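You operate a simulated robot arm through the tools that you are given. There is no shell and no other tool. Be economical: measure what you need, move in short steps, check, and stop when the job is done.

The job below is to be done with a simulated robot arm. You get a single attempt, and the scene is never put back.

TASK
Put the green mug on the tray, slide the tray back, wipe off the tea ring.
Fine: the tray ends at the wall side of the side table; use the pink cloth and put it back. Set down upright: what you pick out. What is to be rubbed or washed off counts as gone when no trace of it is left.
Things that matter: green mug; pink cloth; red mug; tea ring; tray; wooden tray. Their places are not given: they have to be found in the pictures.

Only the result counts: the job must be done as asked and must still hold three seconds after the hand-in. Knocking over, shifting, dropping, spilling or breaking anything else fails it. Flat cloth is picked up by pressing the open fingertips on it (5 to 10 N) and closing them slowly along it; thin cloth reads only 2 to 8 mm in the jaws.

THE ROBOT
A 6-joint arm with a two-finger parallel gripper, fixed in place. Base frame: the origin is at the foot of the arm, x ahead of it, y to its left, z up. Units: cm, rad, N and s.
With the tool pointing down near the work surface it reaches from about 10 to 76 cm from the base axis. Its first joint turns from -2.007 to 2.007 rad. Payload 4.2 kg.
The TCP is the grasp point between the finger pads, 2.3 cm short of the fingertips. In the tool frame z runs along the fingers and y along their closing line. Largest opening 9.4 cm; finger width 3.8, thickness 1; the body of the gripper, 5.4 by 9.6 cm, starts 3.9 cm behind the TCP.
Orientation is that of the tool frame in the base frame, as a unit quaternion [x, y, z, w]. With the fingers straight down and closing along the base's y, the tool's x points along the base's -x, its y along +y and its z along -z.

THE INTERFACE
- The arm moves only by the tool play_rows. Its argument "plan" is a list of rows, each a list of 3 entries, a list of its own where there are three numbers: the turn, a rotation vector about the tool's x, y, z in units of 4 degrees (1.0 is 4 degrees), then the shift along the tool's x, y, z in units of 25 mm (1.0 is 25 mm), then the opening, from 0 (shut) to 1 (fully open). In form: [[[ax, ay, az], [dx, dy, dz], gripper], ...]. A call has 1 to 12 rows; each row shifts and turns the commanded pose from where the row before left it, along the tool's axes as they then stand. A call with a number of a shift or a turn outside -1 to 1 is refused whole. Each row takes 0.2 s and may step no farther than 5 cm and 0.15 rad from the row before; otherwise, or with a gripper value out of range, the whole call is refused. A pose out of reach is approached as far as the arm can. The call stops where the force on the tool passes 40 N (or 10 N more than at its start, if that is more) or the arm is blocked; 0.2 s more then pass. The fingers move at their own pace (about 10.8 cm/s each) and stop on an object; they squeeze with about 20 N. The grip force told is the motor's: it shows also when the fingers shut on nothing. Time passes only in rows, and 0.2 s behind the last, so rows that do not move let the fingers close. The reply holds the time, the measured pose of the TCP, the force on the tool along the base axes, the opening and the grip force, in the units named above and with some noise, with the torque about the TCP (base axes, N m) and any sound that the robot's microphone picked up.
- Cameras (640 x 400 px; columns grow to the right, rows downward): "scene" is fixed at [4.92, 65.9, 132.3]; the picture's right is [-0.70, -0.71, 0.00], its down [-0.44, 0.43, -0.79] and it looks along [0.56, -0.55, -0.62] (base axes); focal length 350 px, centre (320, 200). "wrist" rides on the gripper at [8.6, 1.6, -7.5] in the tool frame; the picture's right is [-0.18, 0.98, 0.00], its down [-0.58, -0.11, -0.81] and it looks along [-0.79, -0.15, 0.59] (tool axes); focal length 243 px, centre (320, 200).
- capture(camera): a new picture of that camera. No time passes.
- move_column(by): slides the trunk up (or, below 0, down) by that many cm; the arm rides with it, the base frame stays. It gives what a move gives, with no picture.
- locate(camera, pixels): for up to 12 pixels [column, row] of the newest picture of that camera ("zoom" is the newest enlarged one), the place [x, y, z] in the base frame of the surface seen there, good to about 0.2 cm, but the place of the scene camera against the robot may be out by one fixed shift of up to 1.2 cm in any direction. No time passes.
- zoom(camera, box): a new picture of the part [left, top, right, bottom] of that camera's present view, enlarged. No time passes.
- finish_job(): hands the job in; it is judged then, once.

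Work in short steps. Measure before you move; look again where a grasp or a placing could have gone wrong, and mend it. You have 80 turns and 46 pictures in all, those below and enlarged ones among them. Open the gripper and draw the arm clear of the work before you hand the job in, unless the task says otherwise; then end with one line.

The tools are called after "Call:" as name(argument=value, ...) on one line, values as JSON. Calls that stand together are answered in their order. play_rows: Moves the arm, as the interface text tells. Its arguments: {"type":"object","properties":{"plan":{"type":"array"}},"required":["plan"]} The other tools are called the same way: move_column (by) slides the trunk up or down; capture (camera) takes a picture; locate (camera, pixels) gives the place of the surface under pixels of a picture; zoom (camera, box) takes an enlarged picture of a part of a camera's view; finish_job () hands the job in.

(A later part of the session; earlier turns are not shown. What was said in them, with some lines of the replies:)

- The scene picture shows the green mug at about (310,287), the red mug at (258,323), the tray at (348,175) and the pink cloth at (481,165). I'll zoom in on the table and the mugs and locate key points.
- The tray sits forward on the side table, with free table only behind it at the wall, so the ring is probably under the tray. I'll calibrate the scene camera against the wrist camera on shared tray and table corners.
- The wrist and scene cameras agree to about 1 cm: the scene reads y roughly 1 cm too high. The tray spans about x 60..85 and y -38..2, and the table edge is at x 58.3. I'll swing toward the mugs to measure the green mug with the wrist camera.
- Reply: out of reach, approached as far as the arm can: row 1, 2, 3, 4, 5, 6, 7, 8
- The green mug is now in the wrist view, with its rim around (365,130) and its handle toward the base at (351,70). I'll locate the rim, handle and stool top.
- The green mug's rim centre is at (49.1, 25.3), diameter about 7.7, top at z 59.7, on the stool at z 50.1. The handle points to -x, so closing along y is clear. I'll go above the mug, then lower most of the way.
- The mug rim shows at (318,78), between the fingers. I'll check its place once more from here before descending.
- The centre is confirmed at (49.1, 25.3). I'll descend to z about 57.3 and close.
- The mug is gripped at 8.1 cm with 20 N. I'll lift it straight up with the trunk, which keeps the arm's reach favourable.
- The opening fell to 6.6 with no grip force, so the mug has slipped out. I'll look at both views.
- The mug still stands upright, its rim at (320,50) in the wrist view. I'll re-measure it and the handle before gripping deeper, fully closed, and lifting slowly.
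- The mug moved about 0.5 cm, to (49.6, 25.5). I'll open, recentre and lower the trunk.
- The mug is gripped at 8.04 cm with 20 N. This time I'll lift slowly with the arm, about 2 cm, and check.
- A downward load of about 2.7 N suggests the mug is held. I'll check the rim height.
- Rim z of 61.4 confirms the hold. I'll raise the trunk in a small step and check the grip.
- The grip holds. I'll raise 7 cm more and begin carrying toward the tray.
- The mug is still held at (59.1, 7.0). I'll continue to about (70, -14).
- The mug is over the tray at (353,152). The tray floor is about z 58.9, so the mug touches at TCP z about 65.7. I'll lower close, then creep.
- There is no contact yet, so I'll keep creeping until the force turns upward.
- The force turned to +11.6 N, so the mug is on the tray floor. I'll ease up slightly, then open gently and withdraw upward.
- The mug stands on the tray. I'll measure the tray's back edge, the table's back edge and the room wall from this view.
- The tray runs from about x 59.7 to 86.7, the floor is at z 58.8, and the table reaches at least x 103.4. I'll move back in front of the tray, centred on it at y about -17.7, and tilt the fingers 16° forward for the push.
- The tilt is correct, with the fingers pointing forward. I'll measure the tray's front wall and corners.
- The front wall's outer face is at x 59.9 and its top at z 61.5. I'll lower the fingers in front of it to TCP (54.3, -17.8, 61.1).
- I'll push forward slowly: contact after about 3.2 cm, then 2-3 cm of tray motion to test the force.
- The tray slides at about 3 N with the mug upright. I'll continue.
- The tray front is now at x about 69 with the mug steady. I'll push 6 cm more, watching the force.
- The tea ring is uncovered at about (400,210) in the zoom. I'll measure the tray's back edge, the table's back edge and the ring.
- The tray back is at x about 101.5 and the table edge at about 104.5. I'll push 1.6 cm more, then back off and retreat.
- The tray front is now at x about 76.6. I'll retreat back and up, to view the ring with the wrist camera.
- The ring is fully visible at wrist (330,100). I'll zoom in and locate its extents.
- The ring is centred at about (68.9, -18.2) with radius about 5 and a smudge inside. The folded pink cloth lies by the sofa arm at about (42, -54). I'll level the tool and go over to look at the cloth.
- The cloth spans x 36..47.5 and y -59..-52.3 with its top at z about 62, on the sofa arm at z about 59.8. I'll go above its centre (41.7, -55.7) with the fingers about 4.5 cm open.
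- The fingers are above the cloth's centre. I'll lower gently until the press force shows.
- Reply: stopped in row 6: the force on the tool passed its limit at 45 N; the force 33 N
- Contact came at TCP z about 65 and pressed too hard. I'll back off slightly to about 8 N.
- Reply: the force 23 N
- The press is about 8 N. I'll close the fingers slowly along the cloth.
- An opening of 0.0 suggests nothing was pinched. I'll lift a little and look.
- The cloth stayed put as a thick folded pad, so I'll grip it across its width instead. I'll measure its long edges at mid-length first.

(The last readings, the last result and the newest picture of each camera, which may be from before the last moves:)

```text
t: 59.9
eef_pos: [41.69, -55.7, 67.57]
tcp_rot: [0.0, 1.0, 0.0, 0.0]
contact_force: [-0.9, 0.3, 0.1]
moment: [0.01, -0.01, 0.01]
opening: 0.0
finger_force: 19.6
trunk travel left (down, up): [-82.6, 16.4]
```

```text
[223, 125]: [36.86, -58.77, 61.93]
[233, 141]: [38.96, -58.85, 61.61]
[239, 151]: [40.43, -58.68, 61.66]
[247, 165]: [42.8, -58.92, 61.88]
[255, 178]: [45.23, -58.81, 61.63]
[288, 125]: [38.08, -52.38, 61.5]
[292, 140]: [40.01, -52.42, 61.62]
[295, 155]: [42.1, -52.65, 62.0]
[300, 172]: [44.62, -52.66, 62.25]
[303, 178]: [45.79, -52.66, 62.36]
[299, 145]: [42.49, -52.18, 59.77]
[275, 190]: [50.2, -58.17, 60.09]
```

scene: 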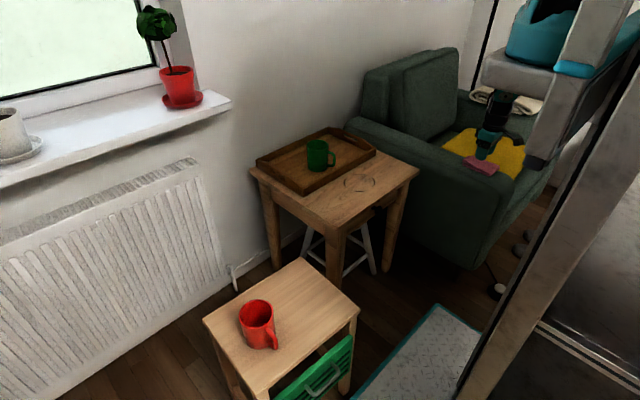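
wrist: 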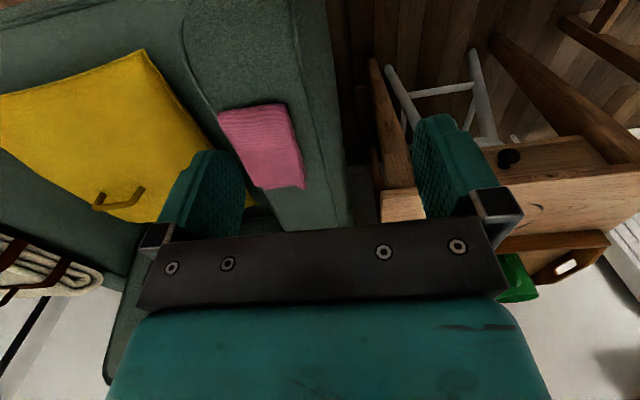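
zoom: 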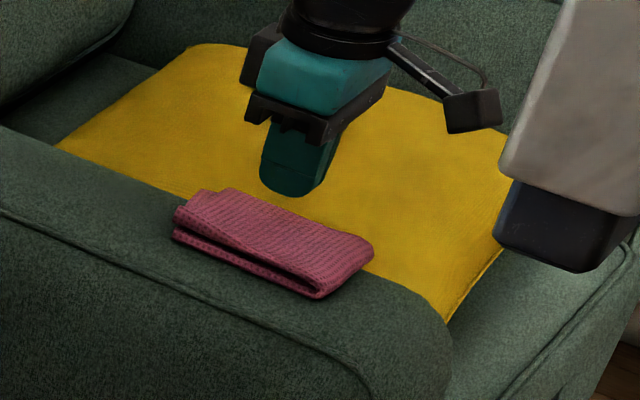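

The edges run parallel at y -58.9 and -52.4, so TCP y -55.65 is centred. I'll open fully and lower to tips at z about 60.5 around the pad.

Call:
play_rows(plan=[[[0, 0, 0], [0, 0, 0], 1], [[0, 0, 0], [0, 0, 0], 1], [[0, 0, 0], [0, 0, 0], 1], [[0, 0, 0], [0, 0, 0.5], 1], [[0, 0, 0], [0, 0, 0.5], 1], [[0, 0, 0], [0, 0, 0.4], 1], [[0, 0, 0], [0, 0, 0.3], 1], [[0, 0, 0], [0, 0, 0.16], 1], [[0, 0, 0], [0, 0, 0], 1]])

```text
t: 61.9
eef_pos: [41.82, -55.8, 62.8]
tcp_rot: [0.0, 1.0, 0.0, 0.0]
contact_force: [0.5, 0.3, -0.1]
moment: [0.01, 0.0, -0.01]
opening: 9.4
finger_force: 0.1
trunk travel left (down, up): [-82.6, 16.4]
```

Call:
play_rows(plan=[[[0, 0, 0], [0, 0, 0], 0.8], [[0, 0, 0], [0, 0, 0], 0.7], [[0, 0, 0], [0, 0, 0], 0.6], [[0, 0, 0], [0, 0, 0], 0.5], [[0, 0, 0], [0, 0, 0], 0.4], [[0, 0, 0], [0, 0, 0], 0.3], [[0, 0, 0], [0, 0, 0], 0.2], [[0, 0, 0], [0, 0, 0], 0.1], [[0, 0, 0], [0, 0, 0], 0], [[0, 0, 0], [0, 0, 0], 0]])

Call:
play_rows(plan=[[[0, 0, 0], [0, 0, -0.1], 0], [[0, 0, 0], [0, 0, -0.2], 0], [[0, 0, 0], [0, 0, -0.3], 0], [[0, 0, 0], [0, 0, -0.3], 0], [[0, 0, 0], [0, 0, 0], 0]])

Call:
zoom(camera="scene", box=[430, 120, 550, 195])

```text
t: 64.1
eef_pos: [41.76, -55.72, 62.91]
tcp_rot: [0.001, 1.0, -0.001, 0.001]
contact_force: [-0.6, 0.2, -0.8]
moment: [-0.04, -0.02, -0.04]
opening: 6.94
finger_force: 20.3
trunk travel left (down, up): [-82.6, 16.4]
```

```text
t: 65.3
eef_pos: [41.66, -55.77, 65.12]
tcp_rot: [0.0, 1.0, -0.001, 0.0]
contact_force: [-0.1, 0.4, 0.9]
moment: [0.01, 0.02, 0.02]
opening: 6.97
finger_force: 19.6
trunk travel left (down, up): [-82.6, 16.4]
```

```text
5.33 times, centred on (490, 158) of scene
```

zoom: 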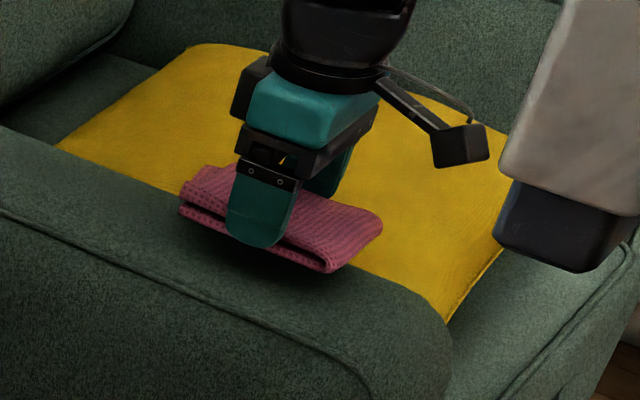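

The pad is held whole at 6.97 cm. I'll lift and carry it toward the ring.

Call:
play_rows(plan=[[[0, 0, 0], [0, 0, -0.5], 0], [[0, 0, 0], [0, 0, -0.8], 0], [[0, 0, 0], [0, 0, -0.8], 0], [[0, 0, 0], [0, 0, -0.7], 0], [[0, 0, 0], [-0.4, 0.5, 0], 0], [[0, 0, 0], [-0.7, 0.9, 0], 0], [[0, 0, 0], [-0.727, 0.953, 0], 0], [[0, 0, 0], [-0.727, 0.953, 0], 0], [[0, 0, 0], [-0.727, 0.953, 0], 0], [[0, 0, 0], [-0.727, 0.953, 0], 0], [[0, 0, 0], [-0.727, 0.953, 0], 0], [[0, 0, 0], [-0.727, 0.953, 0], 0]])

Call:
play_rows(plan=[[[0, 0, 0], [-0.727, 0.953, 0], 0], [[0, 0, 0], [-0.727, 0.953, 0], 0], [[0, 0, 0], [-0.727, 0.953, 0], 0], [[0, 0, 0], [-0.727, 0.953, 0], 0], [[0, 0, 0], [-0.727, 0.953, 0], 0], [[0, 0, 0], [-0.727, 0.953, 0], 0], [[0, 0, 0], [-0.7, 0.9, 0], 0], [[0, 0, 0], [-0.4, 0.5, 0], 0], [[0, 0, 0], [0, 0, 0], 0]])

Call:
capture(camera="scene")

```text
t: 67.9
eef_pos: [55.45, -38.25, 71.98]
tcp_rot: [0.0, 1.0, -0.001, 0.0]
contact_force: [0.3, 0.3, -0.3]
moment: [-0.03, -0.02, 0.01]
opening: 6.96
finger_force: 20.0
trunk travel left (down, up): [-82.6, 16.4]
```

```text
t: 69.9
eef_pos: [69.1, -20.12, 71.97]
tcp_rot: [0.0, 1.0, 0.0, 0.0]
contact_force: [0.9, 0.7, 0.0]
moment: [-0.04, 0.01, -0.02]
opening: 6.95
finger_force: 20.0
trunk travel left (down, up): [-82.6, 16.4]
```

```text
17 pictures are left
```

scene: 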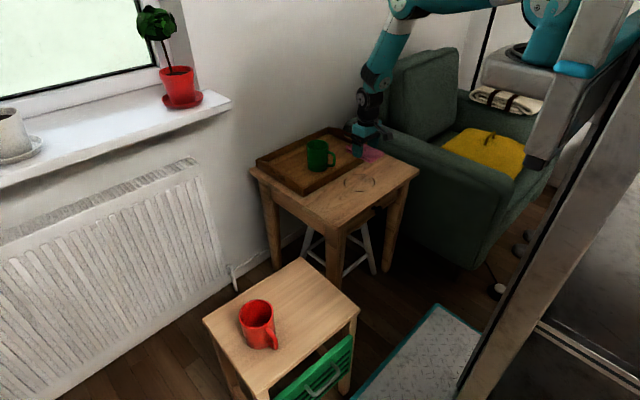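

The cloth is above the ring area. I'll shift to y about -24 and lower to just above contact, expected at TCP z about 61.

Call:
play_rows(plan=[[[0, 0, 0], [0, -0.5, 0.4], 0], [[0, 0, 0], [0, -0.5, 0.7], 0], [[0, 0, 0], [0, -0.5, 0.7], 0], [[0, 0, 0], [0, 0, 0.7], 0], [[0, 0, 0], [0, 0, 0.7], 0], [[0, 0, 0], [0, 0, 0.5], 0], [[0, 0, 0], [0, 0, 0.3], 0], [[0, 0, 0], [0, 0, 0.12], 0], [[0, 0, 0], [0, 0, 0.06], 0], [[0, 0, 0], [0, 0, 0], 0]])

```text
t: 72.1
eef_pos: [69.0, -23.95, 61.63]
tcp_rot: [0.0, 1.0, -0.002, -0.001]
contact_force: [-0.3, -0.9, -0.5]
moment: [-0.01, -0.04, -0.02]
opening: 6.97
finger_force: 20.1
trunk travel left (down, up): [-82.6, 16.4]
```

Call:
play_rows(plan=[[[0, 0, 0], [0, 0, 0.08], 0], [[0, 0, 0], [0, 0, 0.06], 0], [[0, 0, 0], [0, 0, 0.06], 0], [[0, 0, 0], [0, 0, 0.04], 0], [[0, 0, 0], [0, 0, 0], 0]])

```text
t: 73.3
eef_pos: [69.14, -23.87, 61.12]
tcp_rot: [-0.001, 1.0, -0.001, 0.0]
contact_force: [0.7, -0.6, 0.1]
moment: [0.01, 0.03, 0.01]
opening: 6.96
finger_force: 20.4
trunk travel left (down, up): [-82.6, 16.4]
```

No contact yet at z 61.1, so I'll creep farther.

Call:
play_rows(plan=[[[0, 0, 0], [0, 0, 0.04], 0], [[0, 0, 0], [0, 0, 0.04], 0], [[0, 0, 0], [0, 0, 0.04], 0], [[0, 0, 0], [0, 0, 0], 0]])

```text
t: 74.3
eef_pos: [69.15, -24.0, 60.82]
tcp_rot: [0.0, 1.0, 0.0, 0.002]
contact_force: [0.0, -2.3, 16.8]
moment: [-0.1, 0.33, -0.01]
opening: 6.97
finger_force: 19.5
trunk travel left (down, up): [-82.6, 16.4]
```

Contact is at 17 N. I'll ease slightly and wipe along +y across the ring.

Call:
play_rows(plan=[[[0, 0, 0], [0, 0.3, -0.01], 0], [[0, 0, 0], [0, 0.4, 0], 0], [[0, 0, 0], [0, 0.4, 0], 0], [[0, 0, 0], [0, 0.4, 0], 0], [[0, 0, 0], [0, 0.4, 0], 0], [[0, 0, 0], [0, 0.4, 0], 0], [[0, 0, 0], [0, 0.4, 0], 0], [[0, 0, 0], [0, 0.4, 0], 0], [[0, 0, 0], [0, 0.4, 0], 0], [[0, 0, 0], [0, 0.4, 0], 0], [[0, 0, 0], [0, 0.4, 0], 0], [[0, 0, 0], [0, 0.4, 0], 0]])

Call:
zoom(camera="scene", box=[290, 130, 430, 218])

```text
t: 76.9
eef_pos: [69.06, -12.11, 60.75]
tcp_rot: [0.0, 1.0, 0.0, 0.0]
contact_force: [-0.2, -13.0, 19.3]
moment: [-0.53, -0.17, -0.09]
opening: 6.93
finger_force: 20.1
trunk travel left (down, up): [-82.6, 16.4]
```

```text
4.55 times, centred on (360, 174) of scene
```

zoom: 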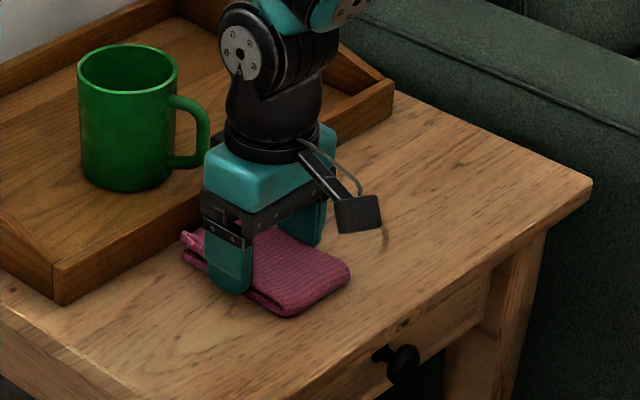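

Most of the ring is gone, with a faint remnant near zoom (385,235). I'll wipe back and beyond with x shifted about -1 cm.

Call:
play_rows(plan=[[[0, 0, 0], [0.3, 0.2, 0], 0], [[0, 0, 0], [0.1, -0.5, 0], 0], [[0, 0, 0], [0, -0.5, 0], 0], [[0, 0, 0], [0, -0.5, 0], 0], [[0, 0, 0], [0, -0.5, 0], 0], [[0, 0, 0], [0, -0.5, 0], 0], [[0, 0, 0], [0, -0.5, 0], 0], [[0, 0, 0], [0, -0.5, 0], 0], [[0, 0, 0], [0, -0.5, 0], 0], [[0, 0, 0], [0, -0.5, 0], 0], [[0, 0, 0], [0, -0.5, 0], 0], [[0, 0, 0], [0, -0.5, 0], 0]])

Call:
play_rows(plan=[[[0, 0, 0], [0, -0.3, 0], 0], [[0, 0, 0], [-0.3, 0, 0], 0], [[0, 0, 0], [-0.3, 0.3, 0], 0], [[0, 0, 0], [0, 0.5, 0], 0], [[0, 0, 0], [0, 0.5, 0], 0], [[0, 0, 0], [0, 0.5, 0], 0], [[0, 0, 0], [0, 0.5, 0], 0], [[0, 0, 0], [0, 0.5, 0], 0], [[0, 0, 0], [0, 0.5, 0], 0], [[0, 0, 0], [0, 0.5, 0], 0], [[0, 0, 0], [0, 0.5, 0], 0], [[0, 0, 0], [0, 0.5, 0], 0]])

```text
t: 79.5
eef_pos: [68.05, -25.54, 60.86]
tcp_rot: [0.001, 1.0, -0.001, -0.001]
contact_force: [-0.6, -0.5, 0.1]
moment: [0.0, -0.01, 0.01]
opening: 6.96
finger_force: 19.6
trunk travel left (down, up): [-82.6, 16.4]
```

```text
t: 82.1
eef_pos: [69.72, -14.12, 60.75]
tcp_rot: [0.0, 1.0, -0.001, 0.0]
contact_force: [-0.3, -0.2, 0.0]
moment: [0.02, -0.03, -0.04]
opening: 6.99
finger_force: 19.6
trunk travel left (down, up): [-82.6, 16.4]
```

The press force has faded to 0, as the pad settled in the grip. I'll press down again.

Call:
play_rows(plan=[[[0, 0, 0], [0, 0.3, 0.03], 0], [[0, 0, 0], [0, 0, 0.03], 0], [[0, 0, 0], [0, 0, 0], 0]])

```text
t: 82.9
eef_pos: [69.57, -13.5, 60.58]
tcp_rot: [-0.001, 1.0, -0.001, 0.0]
contact_force: [-1.2, -0.6, 6.2]
moment: [0.08, 0.08, 0.01]
opening: 6.95
finger_force: 19.7
trunk travel left (down, up): [-82.6, 16.4]
```

The press is 6 N. I'll add a touch more and wipe back along -y at this x, then view.

Call:
play_rows(plan=[[[0, 0, 0], [0, 0.2, 0.025], 0], [[0, 0, 0], [0, -0.5, 0], 0], [[0, 0, 0], [0, -0.5, 0], 0], [[0, 0, 0], [0, -0.5, 0], 0], [[0, 0, 0], [0, -0.5, 0], 0], [[0, 0, 0], [0, -0.5, 0], 0], [[0, 0, 0], [0, -0.5, 0], 0], [[0, 0, 0], [0, -0.5, 0], 0], [[0, 0, 0], [0, -0.5, 0], 0], [[0, 0, 0], [0, -0.5, 0], 0], [[0, 0, 0], [0, -0.5, 0], 0]])

Call:
play_rows(plan=[[[0, 0, 0], [0.5, 0, 0.02], 0], [[0, 0, 0], [0.5, 0, 0], 0], [[0, 0, 0], [0, 0.5, 0], 0], [[0, 0, 0], [0, 0.5, 0], 0], [[0, 0, 0], [0, 0.5, 0], 0], [[0, 0, 0], [0, 0.5, 0], 0], [[0, 0, 0], [0, 0.5, 0], 0], [[0, 0, 0], [0, 0.5, 0], 0], [[0, 0, 0], [0, 0.5, 0], 0], [[0, 0, 0], [0, 0.5, 0], 0], [[0, 0, 0], [0, 0.5, 0], 0], [[0, 0, 0], [0, 0.5, 0], 0]])

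Call:
zoom(camera="scene", box=[290, 130, 430, 218])

```text
t: 85.3
eef_pos: [69.5, -25.42, 60.6]
tcp_rot: [0.0, 1.0, -0.001, 0.0]
contact_force: [-0.1, 0.1, -0.9]
moment: [0.01, 0.04, -0.04]
opening: 6.94
finger_force: 20.2
trunk travel left (down, up): [-82.6, 16.4]
```

```text
t: 87.9
eef_pos: [67.1, -12.91, 60.38]
tcp_rot: [-0.001, 1.0, 0.0, 0.001]
contact_force: [0.1, -6.1, 9.7]
moment: [-0.21, -0.07, -0.03]
opening: 6.94
finger_force: 20.5
trunk travel left (down, up): [-82.6, 16.4]
```

```text
4.55 times, centred on (360, 174) of scene
```

zoom: 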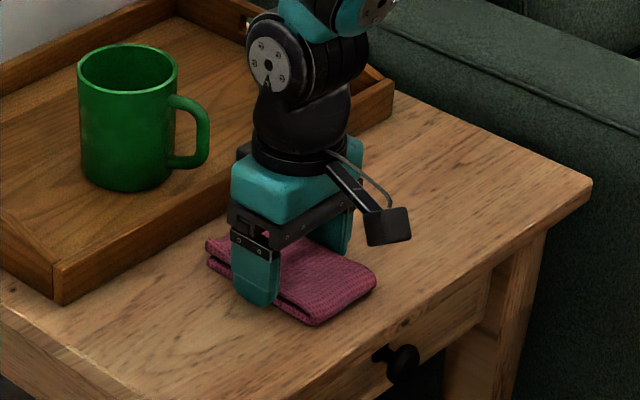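

The exposed area looks clean. I'll lift the cloth back and away and inspect the whole spot with both cameras.

Call:
play_rows(plan=[[[0, 0, 0], [0, 0, -0.4], 0], [[0, 0, 0], [0, 0, -0.8], 0], [[0, 0, 0], [0, 0, -0.8], 0], [[0, 0, 0], [0, 0, -0.8], 0], [[0, 0, 0], [0.7, -0.6, -0.8], 0], [[0, 0, 0], [0.8, -0.6, -0.8], 0], [[0, 0, 0], [0.8, -0.6, 0], 0], [[0, 0, 0], [0.8, -0.6, 0], 0], [[0, 0, 0], [0.8, -0.6, 0], 0], [[0, 0, 0], [0.8, -0.6, 0], 0], [[0, 0, 0], [0.8, -0.6, 0], 0], [[0, 0, 0], [0.5, -0.6, 0], 0]])

Call:
zoom(camera="wrist", box=[160, 0, 480, 200])

Call:
zoom(camera="scene", box=[310, 150, 420, 218])

```text
t: 90.5
eef_pos: [52.11, -25.03, 71.6]
tcp_rot: [-0.001, 1.0, -0.001, 0.0]
contact_force: [-0.5, 0.0, -0.2]
moment: [-0.01, -0.01, 0.0]
opening: 6.96
finger_force: 19.9
trunk travel left (down, up): [-82.6, 16.4]
```

```text
2.00 times, centred on (320, 100) of wrist
```

zoom: 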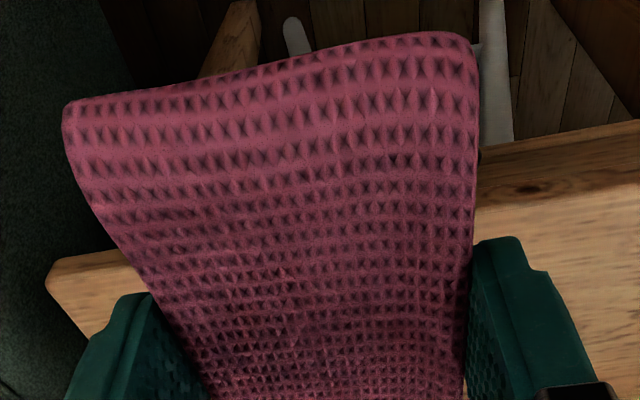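

```text
5.82 times, centred on (365, 184) of scene
```

zoom: 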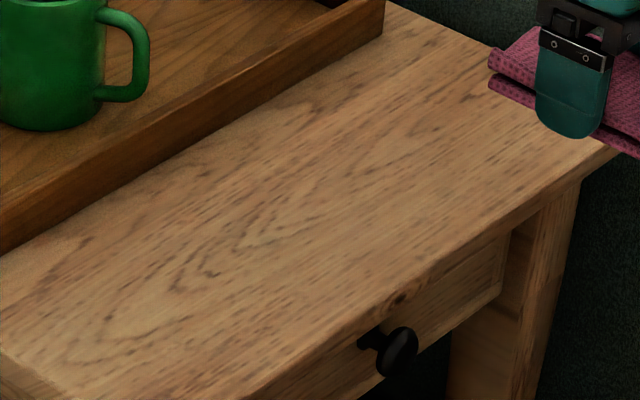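

No trace of the ring is visible. I'll carry the cloth back over its place at (41.7, -55.75).

Call:
play_rows(plan=[[[0, 0, 0], [0.2, -0.6, 0], 0], [[0, 0, 0], [0.36, -1, 0], 0], [[0, 0, 0], [0.36, -1, 0], 0], [[0, 0, 0], [0.36, -1, 0], 0], [[0, 0, 0], [0.36, -1, 0], 0], [[0, 0, 0], [0.36, -1, 0], 0], [[0, 0, 0], [0.36, -1, 0], 0], [[0, 0, 0], [0.36, -1, 0], 0], [[0, 0, 0], [0.36, -1, 0], 0], [[0, 0, 0], [0.36, -1, 0], 0], [[0, 0, 0], [0.36, -1, 0], 0], [[0, 0, 0], [0.3, -1, 0], 0]])

Call:
play_rows(plan=[[[0, 0, 0], [0.06, -0.68, 0], 0], [[0, 0, 0], [0, 0, 0.6], 0], [[0, 0, 0], [0, 0, 0.7], 0], [[0, 0, 0], [0, 0, 0.7], 0], [[0, 0, 0], [0, 0, 0.6], 0], [[0, 0, 0], [0, 0, 0.5], 0], [[0, 0, 0], [0, 0, 0.25], 0], [[0, 0, 0], [0, 0, 0], 0]])

```text
t: 93.1
eef_pos: [41.67, -54.03, 71.68]
tcp_rot: [0.0, 1.0, -0.002, 0.0]
contact_force: [0.5, 0.3, -0.7]
moment: [0.02, -0.02, -0.03]
opening: 6.96
finger_force: 20.1
trunk travel left (down, up): [-82.6, 16.4]
```

```text
t: 94.9
eef_pos: [41.66, -55.57, 63.23]
tcp_rot: [0.0, 1.0, -0.001, 0.0]
contact_force: [0.0, 1.1, -0.7]
moment: [-0.02, -0.01, -0.04]
opening: 6.92
finger_force: 20.1
trunk travel left (down, up): [-82.6, 16.4]
```

The pad is at z 63.2 and not yet touching. I'll creep down to contact.

Call:
play_rows(plan=[[[0, 0, 0], [0, 0, 0.1], 0], [[0, 0, 0], [0, -0.05, 0.08], 0], [[0, 0, 0], [0, 0, 0.08], 0], [[0, 0, 0], [0, 0, 0.04], 0], [[0, 0, 0], [0, 0, 0], 0]])

```text
t: 96.1
eef_pos: [41.75, -55.73, 62.57]
tcp_rot: [0.0, 1.0, -0.001, 0.0]
contact_force: [-1.2, 1.1, 2.6]
moment: [0.04, 0.0, 0.03]
opening: 6.98
finger_force: 19.7
trunk travel left (down, up): [-82.6, 16.4]
```

Light contact is beginning at 2.6 N. I'll lower one hair more, open, and withdraw upward.

Call:
play_rows(plan=[[[0, 0, 0], [0, 0, 0.03], 0], [[0, 0, 0], [0, 0, 0], 0], [[0, 0, 0], [0, 0, 0], 0.8], [[0, 0, 0], [0, 0, 0], 0.9], [[0, 0, 0], [0, 0, 0], 1], [[0, 0, 0], [0, 0, 0], 1], [[0, 0, 0], [0, 0, -0.4], 1], [[0, 0, 0], [0, 0, -0.8], 1], [[0, 0, 0], [0, 0, -0.8], 1], [[0, 0, 0], [0, 0, -0.8], 1], [[0, 0, 0], [0, 0, -0.8], 1]])

Call:
zoom(camera="scene", box=[430, 120, 550, 195])

```text
t: 98.5
eef_pos: [41.63, -55.8, 71.25]
tcp_rot: [-0.001, 1.0, 0.0, 0.0]
contact_force: [0.4, -0.3, -0.6]
moment: [0.01, 0.03, -0.01]
opening: 9.39
finger_force: 0.0
trunk travel left (down, up): [-82.6, 16.4]
```

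```text
5.33 times, centred on (490, 158) of scene
```

zoom: 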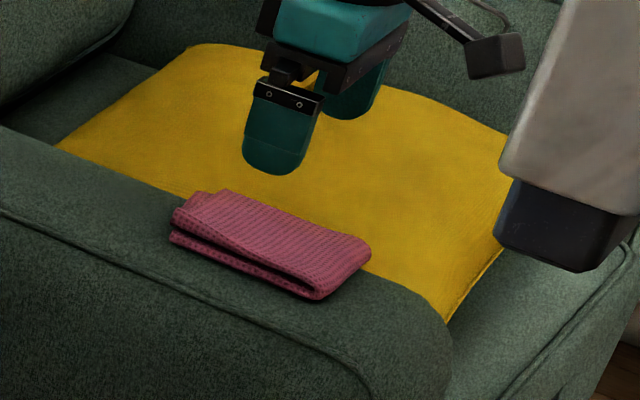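

The cloth is back in its original place. I'll move clear, back to the table view, to verify the ring spot up close.

Call:
play_rows(plan=[[[0, 0, 0], [0, 0.5, -0.8], 1], [[0, 0, 0], [-0.2, 1, -0.8], 1], [[0, 0, 0], [-0.3, 1, -0.2], 1], [[0, 0, 0], [-0.3, 1, 0], 1], [[0, 0, 0], [-0.3, 1, 0], 1], [[0, 0, 0], [-0.3, 1, 0], 1], [[0, 0, 0], [-0.3, 1, 0], 1], [[0, 0, 0], [-0.3, 1, 0], 1], [[0, 0, 0], [-0.3, 1, 0], 1], [[0, 0, 0], [-0.3, 1, 0], 1], [[0, 0, 0], [-0.3, 1, 0], 1], [[0, 0, 0], [-0.3, 1, 0], 1]])

Call:
play_rows(plan=[[[0, -1, 0], [0, 0.8, 0], 1], [[0, -1, 0], [0, 0.8, 0], 1], [[0, -1, 0], [0, 0.8, 0], 1], [[0, -1, 0], [0, 0.8, 0], 1]])

Call:
capture(camera="wrist")

Call:
capture(camera="scene")

```text
t: 101.1
eef_pos: [49.56, -26.83, 75.85]
tcp_rot: [0.001, 1.0, -0.001, 0.0]
contact_force: [-0.1, -0.1, -0.4]
moment: [-0.01, -0.02, 0.0]
opening: 9.41
finger_force: 0.1
trunk travel left (down, up): [-82.6, 16.4]
```

```text
t: 102.1
eef_pos: [49.63, -19.01, 75.8]
tcp_rot: [0.0, 0.99, -0.001, 0.14]
contact_force: [0.5, -0.1, -0.5]
moment: [0.0, 0.02, 0.0]
opening: 9.42
finger_force: 0.0
trunk travel left (down, up): [-82.6, 16.4]
```

```text
11 pictures are left
```

wrist: 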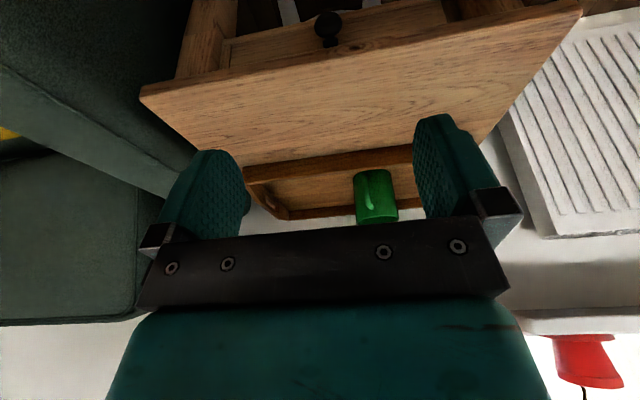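

```text
10 pictures are left
```

scene: 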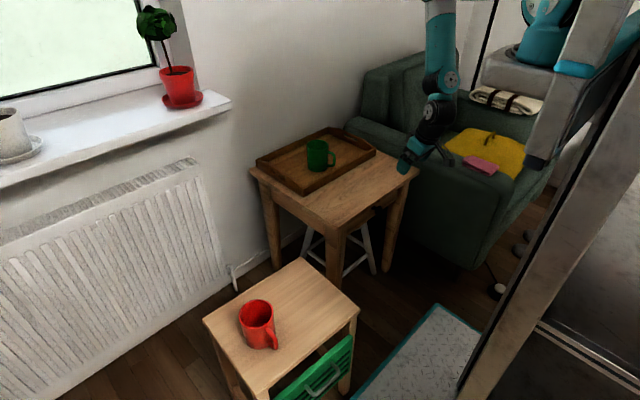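

I'll zoom on the wiped spot once more to check for faint remnants.

Call:
zoom(camera="wrist", box=[240, 60, 420, 172])

Call:
locate(camera="scene", pixels=[[258, 162], [331, 128], [306, 194], [374, 152]])

```text
3.56 times, centred on (330, 116) of wrist
```

zoom: 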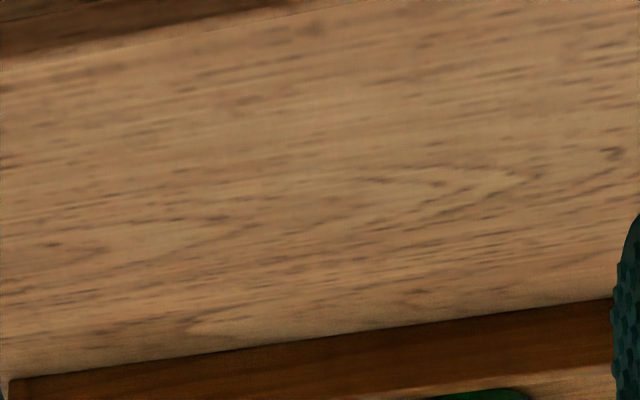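

```text
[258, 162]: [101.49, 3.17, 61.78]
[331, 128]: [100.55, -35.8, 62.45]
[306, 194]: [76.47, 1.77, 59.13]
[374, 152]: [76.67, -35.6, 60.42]
```

The spot is clean with only wood grain visible. The tray stands at the wall side (x about 76.6 to 103) with the green mug upright on it, the red mug is untouched, the cloth is back, and the arm is clear with the gripper open. I'll hand in.

Call:
finish_job()

```text
The job is handed in.
```

The green mug stands upright on the tray, the tray is at the wall side of the side table, the tea ring is wiped off with no trace left in the close-up picture, and the pink cloth is back in its place. My first grip on the mug slipped and nudged it about 0.5 cm on the stool, but it stayed upright.
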